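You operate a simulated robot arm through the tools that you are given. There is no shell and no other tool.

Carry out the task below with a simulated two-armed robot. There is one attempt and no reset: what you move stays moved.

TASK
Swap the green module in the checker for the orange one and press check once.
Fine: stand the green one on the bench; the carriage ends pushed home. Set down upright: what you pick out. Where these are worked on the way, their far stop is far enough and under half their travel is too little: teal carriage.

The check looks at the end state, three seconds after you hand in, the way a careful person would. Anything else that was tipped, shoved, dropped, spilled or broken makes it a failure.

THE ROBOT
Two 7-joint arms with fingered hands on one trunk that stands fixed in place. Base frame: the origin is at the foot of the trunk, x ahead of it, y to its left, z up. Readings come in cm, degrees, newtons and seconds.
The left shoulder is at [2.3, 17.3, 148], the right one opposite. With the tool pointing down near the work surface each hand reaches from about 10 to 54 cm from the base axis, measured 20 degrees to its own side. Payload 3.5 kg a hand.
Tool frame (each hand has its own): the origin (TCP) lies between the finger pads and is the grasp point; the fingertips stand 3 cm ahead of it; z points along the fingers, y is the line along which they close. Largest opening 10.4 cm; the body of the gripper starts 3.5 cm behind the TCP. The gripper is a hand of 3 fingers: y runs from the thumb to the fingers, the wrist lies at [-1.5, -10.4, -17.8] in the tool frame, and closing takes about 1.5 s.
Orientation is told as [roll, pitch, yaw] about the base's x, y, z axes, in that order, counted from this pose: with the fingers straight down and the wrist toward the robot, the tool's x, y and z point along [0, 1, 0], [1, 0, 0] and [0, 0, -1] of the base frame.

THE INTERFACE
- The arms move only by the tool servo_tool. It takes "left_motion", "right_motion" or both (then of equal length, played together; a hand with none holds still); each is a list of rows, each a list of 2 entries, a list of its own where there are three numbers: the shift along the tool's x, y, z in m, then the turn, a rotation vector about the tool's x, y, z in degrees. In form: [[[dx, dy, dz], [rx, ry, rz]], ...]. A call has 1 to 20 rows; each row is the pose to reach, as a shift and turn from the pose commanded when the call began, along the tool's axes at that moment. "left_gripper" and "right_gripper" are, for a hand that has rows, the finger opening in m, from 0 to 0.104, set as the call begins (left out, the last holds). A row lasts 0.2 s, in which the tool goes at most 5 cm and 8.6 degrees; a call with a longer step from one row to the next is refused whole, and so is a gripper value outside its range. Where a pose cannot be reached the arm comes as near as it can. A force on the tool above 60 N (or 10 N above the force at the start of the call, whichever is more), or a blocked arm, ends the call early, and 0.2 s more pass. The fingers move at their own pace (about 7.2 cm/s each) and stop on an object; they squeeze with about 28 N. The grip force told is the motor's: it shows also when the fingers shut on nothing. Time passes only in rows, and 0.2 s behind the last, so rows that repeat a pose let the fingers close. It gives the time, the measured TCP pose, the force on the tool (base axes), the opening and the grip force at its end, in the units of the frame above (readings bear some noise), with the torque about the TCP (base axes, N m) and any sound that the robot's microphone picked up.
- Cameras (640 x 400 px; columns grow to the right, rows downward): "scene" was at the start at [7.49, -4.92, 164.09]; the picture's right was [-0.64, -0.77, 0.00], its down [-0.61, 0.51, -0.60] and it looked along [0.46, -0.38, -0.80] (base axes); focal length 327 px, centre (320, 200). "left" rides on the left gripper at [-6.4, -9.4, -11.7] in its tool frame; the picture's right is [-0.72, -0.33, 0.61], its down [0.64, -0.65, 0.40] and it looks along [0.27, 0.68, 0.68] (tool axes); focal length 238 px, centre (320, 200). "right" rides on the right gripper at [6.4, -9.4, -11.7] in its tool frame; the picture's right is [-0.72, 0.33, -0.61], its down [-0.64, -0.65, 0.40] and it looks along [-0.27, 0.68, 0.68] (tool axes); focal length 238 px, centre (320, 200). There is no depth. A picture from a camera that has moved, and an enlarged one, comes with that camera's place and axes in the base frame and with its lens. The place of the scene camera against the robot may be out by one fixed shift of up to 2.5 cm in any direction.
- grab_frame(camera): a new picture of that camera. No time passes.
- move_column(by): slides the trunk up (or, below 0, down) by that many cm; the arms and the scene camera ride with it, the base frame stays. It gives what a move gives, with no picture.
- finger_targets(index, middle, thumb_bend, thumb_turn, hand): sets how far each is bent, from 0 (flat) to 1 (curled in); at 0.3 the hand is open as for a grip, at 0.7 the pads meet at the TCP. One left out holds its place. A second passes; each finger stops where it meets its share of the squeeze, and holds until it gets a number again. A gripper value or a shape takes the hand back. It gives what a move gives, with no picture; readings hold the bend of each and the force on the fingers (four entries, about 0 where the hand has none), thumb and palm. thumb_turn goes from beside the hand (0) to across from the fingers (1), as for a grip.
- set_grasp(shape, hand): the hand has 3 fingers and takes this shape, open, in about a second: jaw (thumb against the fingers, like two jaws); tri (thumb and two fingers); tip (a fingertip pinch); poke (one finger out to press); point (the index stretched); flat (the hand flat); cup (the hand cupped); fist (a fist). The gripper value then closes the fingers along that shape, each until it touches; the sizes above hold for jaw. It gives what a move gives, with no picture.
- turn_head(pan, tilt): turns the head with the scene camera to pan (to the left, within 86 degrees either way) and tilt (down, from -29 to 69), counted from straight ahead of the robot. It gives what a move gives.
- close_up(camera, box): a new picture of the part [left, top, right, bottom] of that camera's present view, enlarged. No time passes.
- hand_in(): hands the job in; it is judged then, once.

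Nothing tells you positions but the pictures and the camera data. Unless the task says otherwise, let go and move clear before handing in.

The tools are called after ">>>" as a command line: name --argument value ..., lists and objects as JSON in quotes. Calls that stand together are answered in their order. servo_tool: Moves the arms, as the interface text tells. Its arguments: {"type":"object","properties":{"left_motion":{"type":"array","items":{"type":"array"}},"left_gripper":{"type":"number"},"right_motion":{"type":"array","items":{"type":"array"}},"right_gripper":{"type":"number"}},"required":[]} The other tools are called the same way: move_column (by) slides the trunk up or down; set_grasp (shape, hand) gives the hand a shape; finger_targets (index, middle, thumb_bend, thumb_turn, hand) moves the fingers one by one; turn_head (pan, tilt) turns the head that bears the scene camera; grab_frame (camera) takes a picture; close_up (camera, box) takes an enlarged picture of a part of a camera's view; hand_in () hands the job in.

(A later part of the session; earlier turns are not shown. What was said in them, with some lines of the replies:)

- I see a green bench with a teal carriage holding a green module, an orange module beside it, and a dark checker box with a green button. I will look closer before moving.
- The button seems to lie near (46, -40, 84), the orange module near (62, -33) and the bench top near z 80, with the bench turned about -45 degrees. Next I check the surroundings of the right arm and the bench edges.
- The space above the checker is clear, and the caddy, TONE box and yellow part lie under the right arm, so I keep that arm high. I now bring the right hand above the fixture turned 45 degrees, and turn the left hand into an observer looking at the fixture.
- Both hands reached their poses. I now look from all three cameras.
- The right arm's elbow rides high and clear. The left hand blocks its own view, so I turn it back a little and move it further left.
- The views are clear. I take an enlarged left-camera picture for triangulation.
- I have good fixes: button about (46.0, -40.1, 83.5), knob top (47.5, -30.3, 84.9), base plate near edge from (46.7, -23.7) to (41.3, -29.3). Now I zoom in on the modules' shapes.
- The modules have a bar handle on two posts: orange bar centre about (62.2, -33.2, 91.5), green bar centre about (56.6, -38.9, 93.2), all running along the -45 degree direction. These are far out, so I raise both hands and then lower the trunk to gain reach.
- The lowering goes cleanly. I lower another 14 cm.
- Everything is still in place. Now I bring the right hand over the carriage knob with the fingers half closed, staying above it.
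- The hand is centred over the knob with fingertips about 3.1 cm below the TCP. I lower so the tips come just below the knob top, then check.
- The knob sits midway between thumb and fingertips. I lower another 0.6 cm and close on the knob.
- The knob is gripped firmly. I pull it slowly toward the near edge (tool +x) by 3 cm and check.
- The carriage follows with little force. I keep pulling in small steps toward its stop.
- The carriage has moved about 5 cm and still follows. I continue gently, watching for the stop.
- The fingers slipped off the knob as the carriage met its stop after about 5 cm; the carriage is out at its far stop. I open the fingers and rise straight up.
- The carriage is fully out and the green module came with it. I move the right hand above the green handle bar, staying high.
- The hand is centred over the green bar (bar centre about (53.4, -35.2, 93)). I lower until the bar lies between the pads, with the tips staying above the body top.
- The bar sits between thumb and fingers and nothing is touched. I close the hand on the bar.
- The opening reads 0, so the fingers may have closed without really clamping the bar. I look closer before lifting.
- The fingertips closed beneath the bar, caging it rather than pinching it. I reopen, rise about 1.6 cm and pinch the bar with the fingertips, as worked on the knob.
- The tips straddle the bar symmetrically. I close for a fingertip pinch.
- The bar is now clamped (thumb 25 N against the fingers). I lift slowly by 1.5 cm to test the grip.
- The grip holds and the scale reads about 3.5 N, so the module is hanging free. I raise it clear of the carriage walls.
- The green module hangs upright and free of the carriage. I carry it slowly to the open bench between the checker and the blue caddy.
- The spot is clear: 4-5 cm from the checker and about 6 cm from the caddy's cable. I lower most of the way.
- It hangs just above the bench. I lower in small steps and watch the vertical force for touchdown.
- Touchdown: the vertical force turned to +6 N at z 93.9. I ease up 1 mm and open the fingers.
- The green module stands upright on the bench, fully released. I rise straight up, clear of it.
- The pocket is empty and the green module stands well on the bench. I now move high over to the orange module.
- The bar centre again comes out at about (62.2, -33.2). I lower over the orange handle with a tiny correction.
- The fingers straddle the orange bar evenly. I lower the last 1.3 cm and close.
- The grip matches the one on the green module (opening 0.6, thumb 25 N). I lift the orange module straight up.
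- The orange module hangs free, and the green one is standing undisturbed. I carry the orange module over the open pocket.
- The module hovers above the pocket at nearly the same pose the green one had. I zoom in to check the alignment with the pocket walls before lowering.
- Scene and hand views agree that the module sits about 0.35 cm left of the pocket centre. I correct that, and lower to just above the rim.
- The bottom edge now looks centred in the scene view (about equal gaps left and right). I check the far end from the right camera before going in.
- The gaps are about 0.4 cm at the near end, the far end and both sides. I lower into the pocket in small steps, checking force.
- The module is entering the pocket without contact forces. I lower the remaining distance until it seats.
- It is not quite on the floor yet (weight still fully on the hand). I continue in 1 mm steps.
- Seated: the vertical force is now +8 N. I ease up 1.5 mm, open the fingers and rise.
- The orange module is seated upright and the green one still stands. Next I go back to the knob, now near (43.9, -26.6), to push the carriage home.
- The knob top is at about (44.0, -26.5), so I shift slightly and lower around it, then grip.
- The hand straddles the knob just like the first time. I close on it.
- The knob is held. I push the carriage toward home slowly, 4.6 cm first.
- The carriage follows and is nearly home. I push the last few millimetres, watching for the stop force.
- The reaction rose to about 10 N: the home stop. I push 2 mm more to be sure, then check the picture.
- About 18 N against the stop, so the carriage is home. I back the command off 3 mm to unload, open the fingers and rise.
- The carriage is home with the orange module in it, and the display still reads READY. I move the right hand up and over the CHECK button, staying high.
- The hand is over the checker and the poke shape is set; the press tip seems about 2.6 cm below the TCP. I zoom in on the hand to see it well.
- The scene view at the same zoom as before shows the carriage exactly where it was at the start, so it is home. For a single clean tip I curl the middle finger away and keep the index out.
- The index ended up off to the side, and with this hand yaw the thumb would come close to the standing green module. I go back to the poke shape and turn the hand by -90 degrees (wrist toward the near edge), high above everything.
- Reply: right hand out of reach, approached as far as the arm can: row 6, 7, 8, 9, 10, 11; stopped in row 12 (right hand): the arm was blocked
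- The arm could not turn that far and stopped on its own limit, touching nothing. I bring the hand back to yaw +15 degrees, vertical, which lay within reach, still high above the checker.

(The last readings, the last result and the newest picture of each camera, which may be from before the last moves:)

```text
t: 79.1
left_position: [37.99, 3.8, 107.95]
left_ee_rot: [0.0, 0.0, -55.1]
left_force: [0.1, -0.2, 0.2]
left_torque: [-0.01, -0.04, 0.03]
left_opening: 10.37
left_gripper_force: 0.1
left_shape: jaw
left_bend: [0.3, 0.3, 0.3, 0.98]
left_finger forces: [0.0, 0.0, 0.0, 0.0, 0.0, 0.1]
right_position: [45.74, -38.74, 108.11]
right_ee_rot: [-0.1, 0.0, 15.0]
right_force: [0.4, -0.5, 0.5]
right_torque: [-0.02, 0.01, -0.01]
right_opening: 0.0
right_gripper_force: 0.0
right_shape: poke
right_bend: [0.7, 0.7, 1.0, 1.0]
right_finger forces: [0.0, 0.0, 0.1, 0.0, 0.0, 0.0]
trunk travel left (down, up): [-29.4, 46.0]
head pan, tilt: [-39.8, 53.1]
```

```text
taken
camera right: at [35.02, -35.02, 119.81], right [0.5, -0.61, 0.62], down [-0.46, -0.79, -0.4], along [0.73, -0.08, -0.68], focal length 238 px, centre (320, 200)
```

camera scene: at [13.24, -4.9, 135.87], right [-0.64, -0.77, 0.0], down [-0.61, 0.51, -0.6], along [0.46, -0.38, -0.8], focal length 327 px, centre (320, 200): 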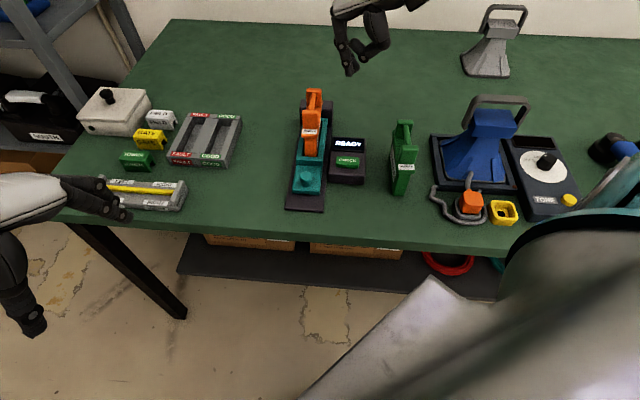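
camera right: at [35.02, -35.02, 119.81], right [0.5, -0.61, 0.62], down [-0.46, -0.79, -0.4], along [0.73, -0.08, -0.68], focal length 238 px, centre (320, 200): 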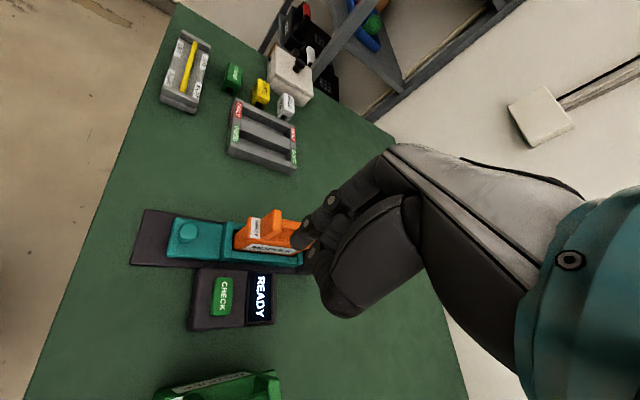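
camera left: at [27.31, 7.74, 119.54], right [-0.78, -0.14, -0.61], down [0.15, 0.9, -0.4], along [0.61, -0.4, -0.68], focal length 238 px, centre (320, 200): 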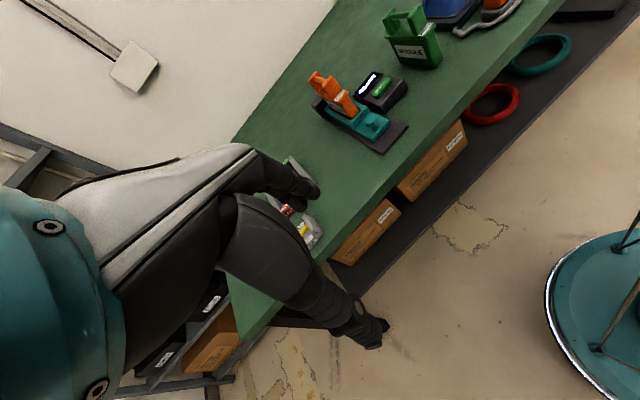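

The hand is vertical at yaw 15 above the checker. I lower partway and check the tip against the button.

>>> servo_tool --right_motion '[[[0, 0, 0.03], [0, 0, 0]], [[0, 0, 0.065], [0, 0, 0]], [[0, 0, 0.1], [0, 0, 0]], [[0, 0, 0.13], [0, 0, 0]], [[0, 0, 0.155], [0, 0, 0]]]'

>>> close_up --camera "scene" --box '[290, 80, 430, 210]'

>>> close_up --camera "left" --box '[310, 20, 430, 130]'

>>> close_up --camera "right" --box '[160, 160, 400, 380]'

```text
t: 80.3
left_position: [38.0, 3.89, 107.83]
left_ee_rot: [0.0, 0.1, -55.0]
left_force: [0.3, -0.6, 0.2]
left_torque: [0.01, -0.03, -0.03]
left_opening: 10.38
left_gripper_force: 0.1
left_shape: jaw
left_bend: [0.3, 0.3, 0.3, 0.98]
left_finger forces: [0.0, 0.1, 0.1, 0.0, 0.1, 0.0]
right_position: [45.77, -38.91, 92.62]
right_ee_rot: [-0.2, 0.0, 15.0]
right_force: [-0.8, 0.2, -0.3]
right_torque: [0.02, -0.01, 0.0]
right_opening: 0.02
right_gripper_force: 0.1
right_shape: poke
right_bend: [0.7, 0.7, 1.0, 1.0]
right_finger forces: [0.1, 0.0, 0.0, 0.1, 0.0, 0.1]
trunk travel left (down, up): [-29.4, 46.0]
head pan, tilt: [-39.8, 53.1]
```

```text
3.08 times, centred on (360, 145) of scene
camera zoom: at [13.27, -4.93, 135.87], right [-0.64, -0.77, 0.0], down [-0.61, 0.51, -0.6], along [0.46, -0.38, -0.8], focal length 1005 px, centre (197, 369)
```

zoom: 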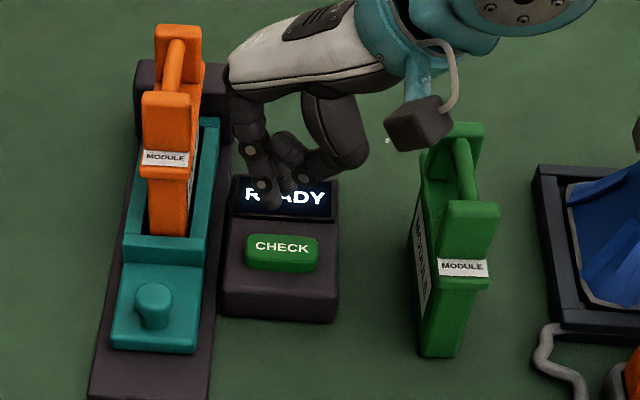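

```text
3.64 times, centred on (370, 75) of left
camera zoom: at [27.3, 7.89, 119.54], right [-0.78, -0.15, -0.61], down [0.15, 0.9, -0.4], along [0.61, -0.41, -0.68], focal length 867 px, centre (138, 654)
```

zoom: 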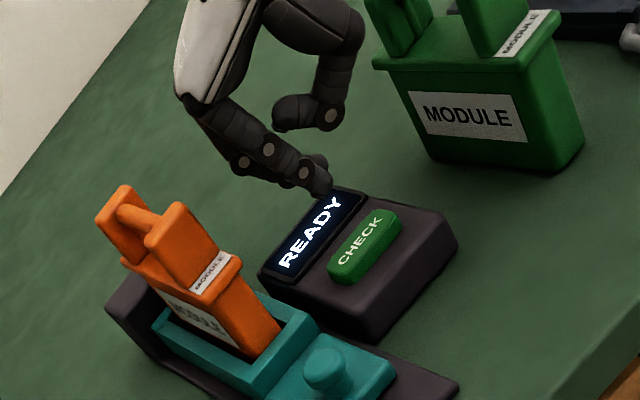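

```text
1.82 times, centred on (280, 270) of right
camera zoom: at [35.03, -35.12, 104.28], right [0.5, -0.61, 0.62], down [-0.46, -0.79, -0.4], along [0.73, -0.08, -0.68], focal length 433 px, centre (393, 73)
```

zoom: 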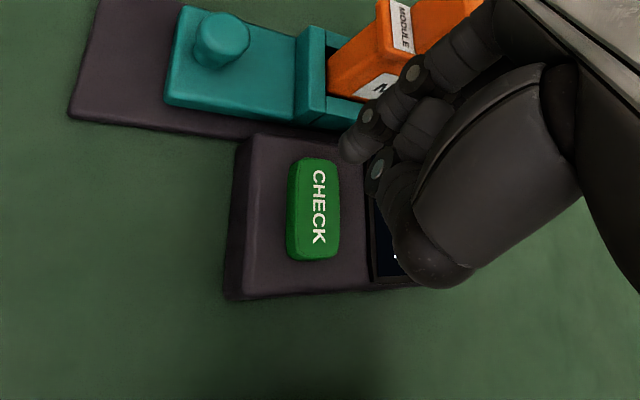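

The press tips are at about z 89.8, with the far one close to the button centre (46.1, -40.15, 83.5). I shift 0.35 cm and lower to about 1 cm above the button.

>>> servo_tool --right_motion '[[[-0.0036, 0, 0.01], [0, 0, 0]], [[-0.0036, 0, 0.025], [0, 0, 0]], [[-0.0036, 0, 0.04], [0, 0, 0]], [[-0.0036, 0, 0.05], [0, 0, 0]]]'

>>> close_up --camera "scene" --box '[310, 100, 410, 200]'

>>> close_up --camera "left" --box '[330, 40, 420, 120]'

>>> close_up --camera "right" --box '[180, 160, 400, 340]'

```text
t: 81.3
left_position: [37.97, 3.87, 107.94]
left_ee_rot: [0.0, 0.0, -55.1]
left_force: [0.0, 0.0, 0.5]
left_torque: [0.04, -0.01, -0.01]
left_opening: 10.38
left_gripper_force: 0.1
left_shape: jaw
left_bend: [0.3, 0.3, 0.3, 0.98]
left_finger forces: [0.1, 0.0, 0.1, 0.1, 0.0, 0.1]
right_position: [45.98, -39.2, 87.67]
right_ee_rot: [0.0, -0.1, 14.9]
right_force: [-0.2, -0.3, -0.4]
right_torque: [0.02, 0.0, 0.02]
right_opening: 0.02
right_gripper_force: 0.1
right_shape: poke
right_bend: [0.7, 0.7, 1.0, 1.0]
right_finger forces: [0.1, 0.0, 0.0, 0.0, 0.1, 0.0]
trunk travel left (down, up): [-29.4, 46.0]
head pan, tilt: [-39.8, 53.1]
```

```text
4.00 times, centred on (360, 150) of scene
camera zoom: at [13.25, -4.92, 135.87], right [-0.64, -0.77, 0.0], down [-0.61, 0.51, -0.6], along [0.46, -0.38, -0.8], focal length 1307 px, centre (160, 400)
```

zoom: 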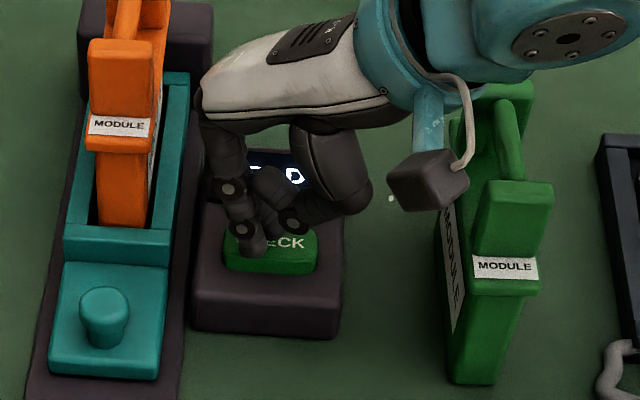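

```text
5.00 times, centred on (375, 80) of left
camera zoom: at [27.28, 7.9, 119.55], right [-0.78, -0.15, -0.61], down [0.15, 0.9, -0.4], along [0.61, -0.41, -0.68], focal length 1192 px, centre (45, 800)
```

zoom: 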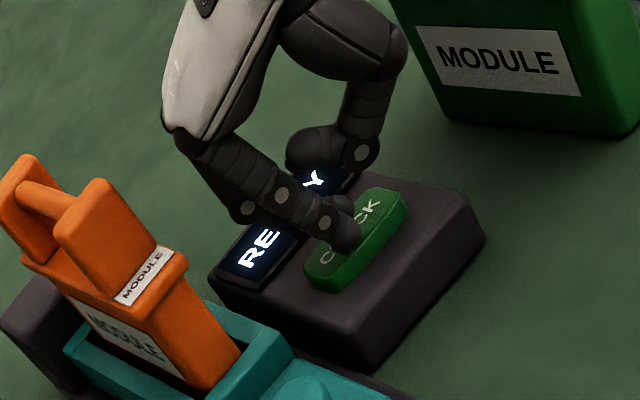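

```text
2.22 times, centred on (290, 250) of right
camera zoom: at [35.17, -35.44, 99.35], right [0.5, -0.61, 0.62], down [-0.47, -0.79, -0.4], along [0.73, -0.08, -0.68], focal length 530 px, centre (387, 89)
```

zoom: 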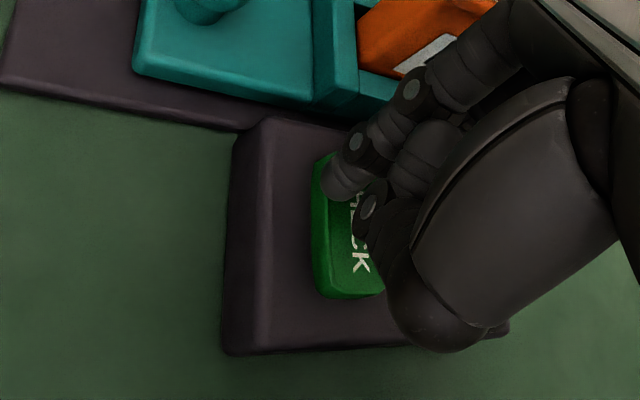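

The tip is above the button, slightly left of its middle. I shift 0.5 cm right, come down close, and then press in small steps watching force and display.

>>> servo_tool --right_motion '[[[-0.0025, -0.0043, 0], [0, 0, 0]], [[-0.0025, -0.0043, 0.004], [0, 0, 0]], [[-0.0025, -0.0043, 0.008], [0, 0, 0]]]'

>>> close_up --camera "left" --box '[330, 40, 420, 120]'

>>> close_up --camera "scene" --box '[310, 100, 410, 200]'

```text
t: 82.1
left_position: [37.95, 3.92, 107.89]
left_ee_rot: [0.0, 0.1, -54.9]
left_force: [-0.7, -0.1, 0.2]
left_torque: [0.01, -0.01, 0.0]
left_opening: 10.37
left_gripper_force: 0.1
left_shape: jaw
left_bend: [0.3, 0.3, 0.3, 0.98]
left_finger forces: [0.1, 0.1, 0.1, 0.0, 0.0, 0.0]
right_position: [45.6, -39.61, 86.97]
right_ee_rot: [-0.1, -0.1, 15.0]
right_force: [-0.4, 0.0, 1.5]
right_torque: [-0.03, 0.02, 0.0]
right_opening: 0.0
right_gripper_force: 0.1
right_shape: poke
right_bend: [0.7, 0.7, 1.0, 1.0]
right_finger forces: [0.0, 2.0, 0.0, 0.1, 0.0, 0.1]
trunk travel left (down, up): [-29.4, 46.0]
head pan, tilt: [-39.8, 53.1]
heard: click
```

```text
5.00 times, centred on (375, 80) of left
camera zoom: at [27.26, 7.91, 119.56], right [-0.78, -0.15, -0.61], down [0.15, 0.9, -0.4], along [0.61, -0.41, -0.68], focal length 1192 px, centre (45, 800)
```

zoom: 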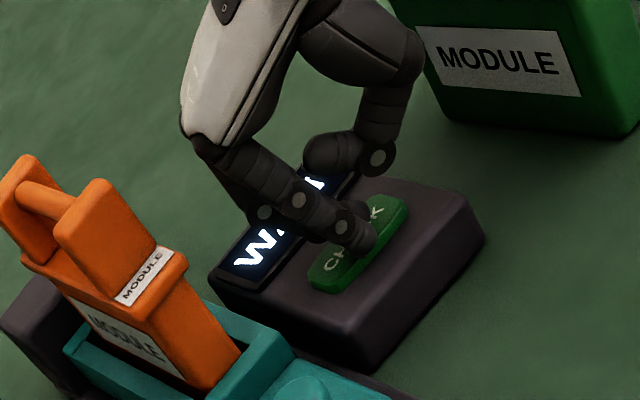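

```text
4.00 times, centred on (360, 150) of scene
camera zoom: at [13.23, -4.91, 135.88], right [-0.64, -0.77, 0.0], down [-0.61, 0.51, -0.6], along [0.46, -0.38, -0.8], focal length 1307 px, centre (160, 400)
```

zoom: 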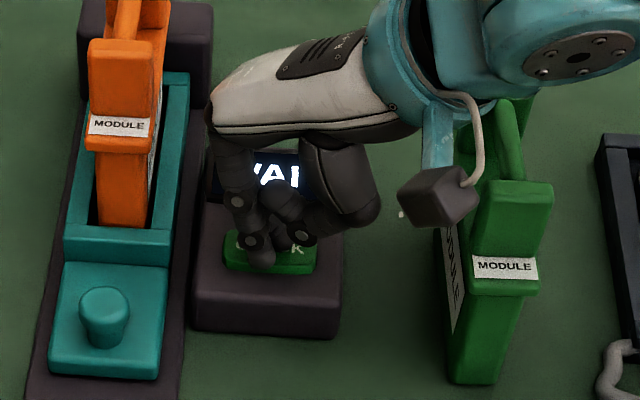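

A click was heard and the display now shows WAIT, so the press registered. I lift straight off the button.

>>> servo_tool --right_motion '[[[0, 0, -0.02], [0, 0, 0]], [[0, 0, -0.05], [0, 0, 0]], [[0, 0, -0.085], [0, 0, 0]], [[0, 0, -0.12], [0, 0, 0]], [[0, 0, -0.16], [0, 0, 0]], [[0, 0, -0.2], [0, 0, 0]]]'

>>> close_up --camera "scene" --box '[260, 70, 430, 220]'

>>> close_up --camera "left" --box '[300, 0, 440, 140]'

```text
t: 83.5
left_position: [38.0, 3.92, 107.93]
left_ee_rot: [0.0, -0.1, -55.0]
left_force: [1.4, 0.1, 0.0]
left_torque: [0.01, 0.01, 0.04]
left_opening: 10.37
left_gripper_force: 0.0
left_shape: jaw
left_bend: [0.3, 0.3, 0.3, 0.98]
left_finger forces: [0.0, 0.1, 0.0, 0.1, 0.1, 0.0]
right_position: [45.39, -39.47, 106.85]
right_ee_rot: [-0.1, 0.1, 15.0]
right_force: [-0.6, 0.1, 0.0]
right_torque: [0.01, 0.0, 0.0]
right_opening: 0.0
right_gripper_force: 0.0
right_shape: poke
right_bend: [0.7, 0.7, 1.0, 1.0]
right_finger forces: [0.0, 0.1, 0.1, 0.0, 0.0, 0.0]
trunk travel left (down, up): [-29.4, 46.0]
head pan, tilt: [-39.8, 53.1]
```

```text
2.67 times, centred on (345, 145) of scene
camera zoom: at [13.23, -4.9, 135.87], right [-0.64, -0.77, 0.0], down [-0.61, 0.51, -0.6], along [0.46, -0.38, -0.8], focal length 871 px, centre (253, 347)
```

zoom: 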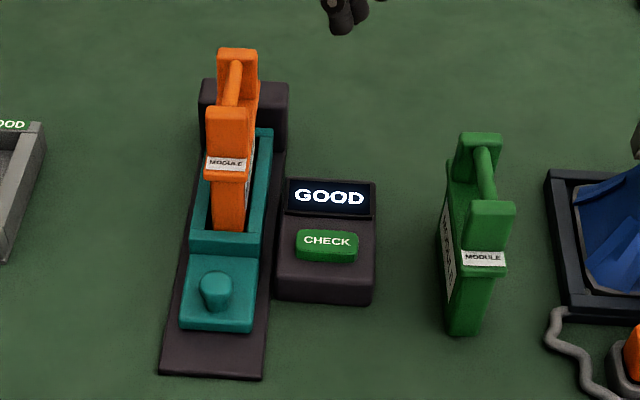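

```text
2.86 times, centred on (370, 70) of left
camera zoom: at [27.26, 7.91, 119.56], right [-0.78, -0.15, -0.61], down [0.15, 0.9, -0.4], along [0.61, -0.41, -0.68], focal length 681 px, centre (177, 571)
```

zoom: 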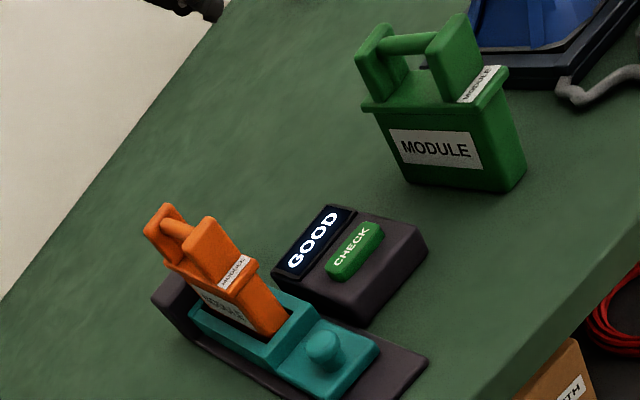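

The display reads GOOD; the orange module is in the carriage at home and the green one stands upright on the bench. I take a last look over the whole scene before handing in.

>>> grab_frame --camera "scene"

>>> grab_frame --camera "right"

>>> close_up --camera "scene" --box '[370, 80, 600, 260]'

```text
taken
camera scene: at [13.23, -4.9, 135.87], right [-0.64, -0.77, 0.0], down [-0.61, 0.51, -0.6], along [0.46, -0.38, -0.8], focal length 327 px, centre (320, 200)
```

scene: 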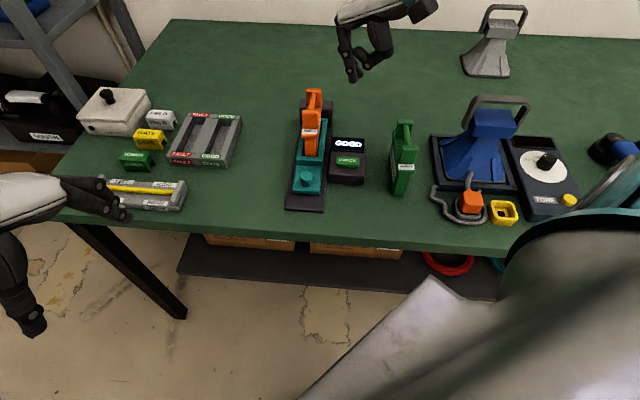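

```text
taken
camera right: at [34.67, -35.61, 118.55], right [0.5, -0.61, 0.62], down [-0.46, -0.79, -0.4], along [0.73, -0.08, -0.68], focal length 238 px, centre (320, 200)
```

right: 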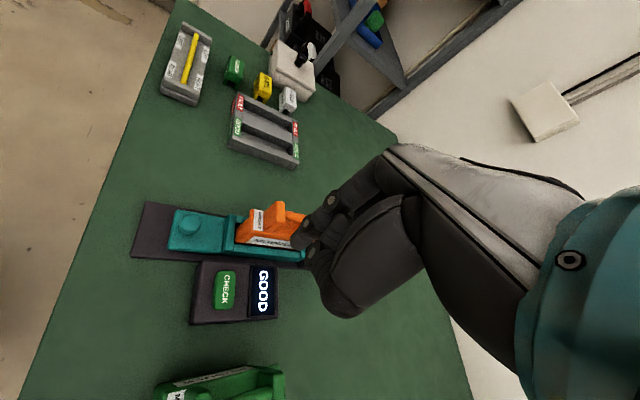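

```text
2.22 times, centred on (485, 170) of scene
camera zoom: at [13.23, -4.9, 135.87], right [-0.64, -0.77, 0.0], down [-0.61, 0.51, -0.6], along [0.46, -0.38, -0.8], focal length 726 px, centre (-47, 267)
```

zoom: 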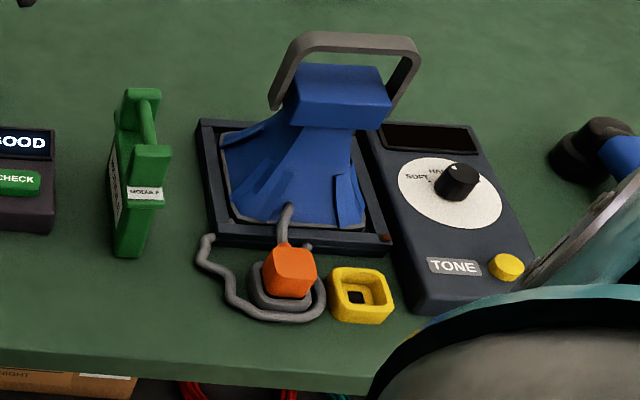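

Everything is as asked: orange in the checker with the carriage home, one press done (GOOD shown), green upright on the bench, all else undisturbed, and both hands clear. I hand in.

>>> hand_in

```text
The job is handed in.
```

The swap is done and handed in; I haven't seen the verdict. The orange module sits in the checker with the teal carriage pushed home, and the green one stands upright on the bench between the checker and the blue caddy.

- **Carriage:** I pulled it out to its far stop, about 5 cm, before the swap. Afterwards I pushed it back until it met the home stop at about 18 N. The picture then matched where it sat at the start.
- **Check:** I pressed the button once and heard one click. The display went from READY to WAIT to GOOD.
- **Other objects:** In the last pictures nothing else looks moved or tipped. Both hands are empty and clear of the work.

While I was setting up the press, the right arm stopped at the limit of its reach, well above the bench. It touched nothing, so I used a different wrist angle for the press.
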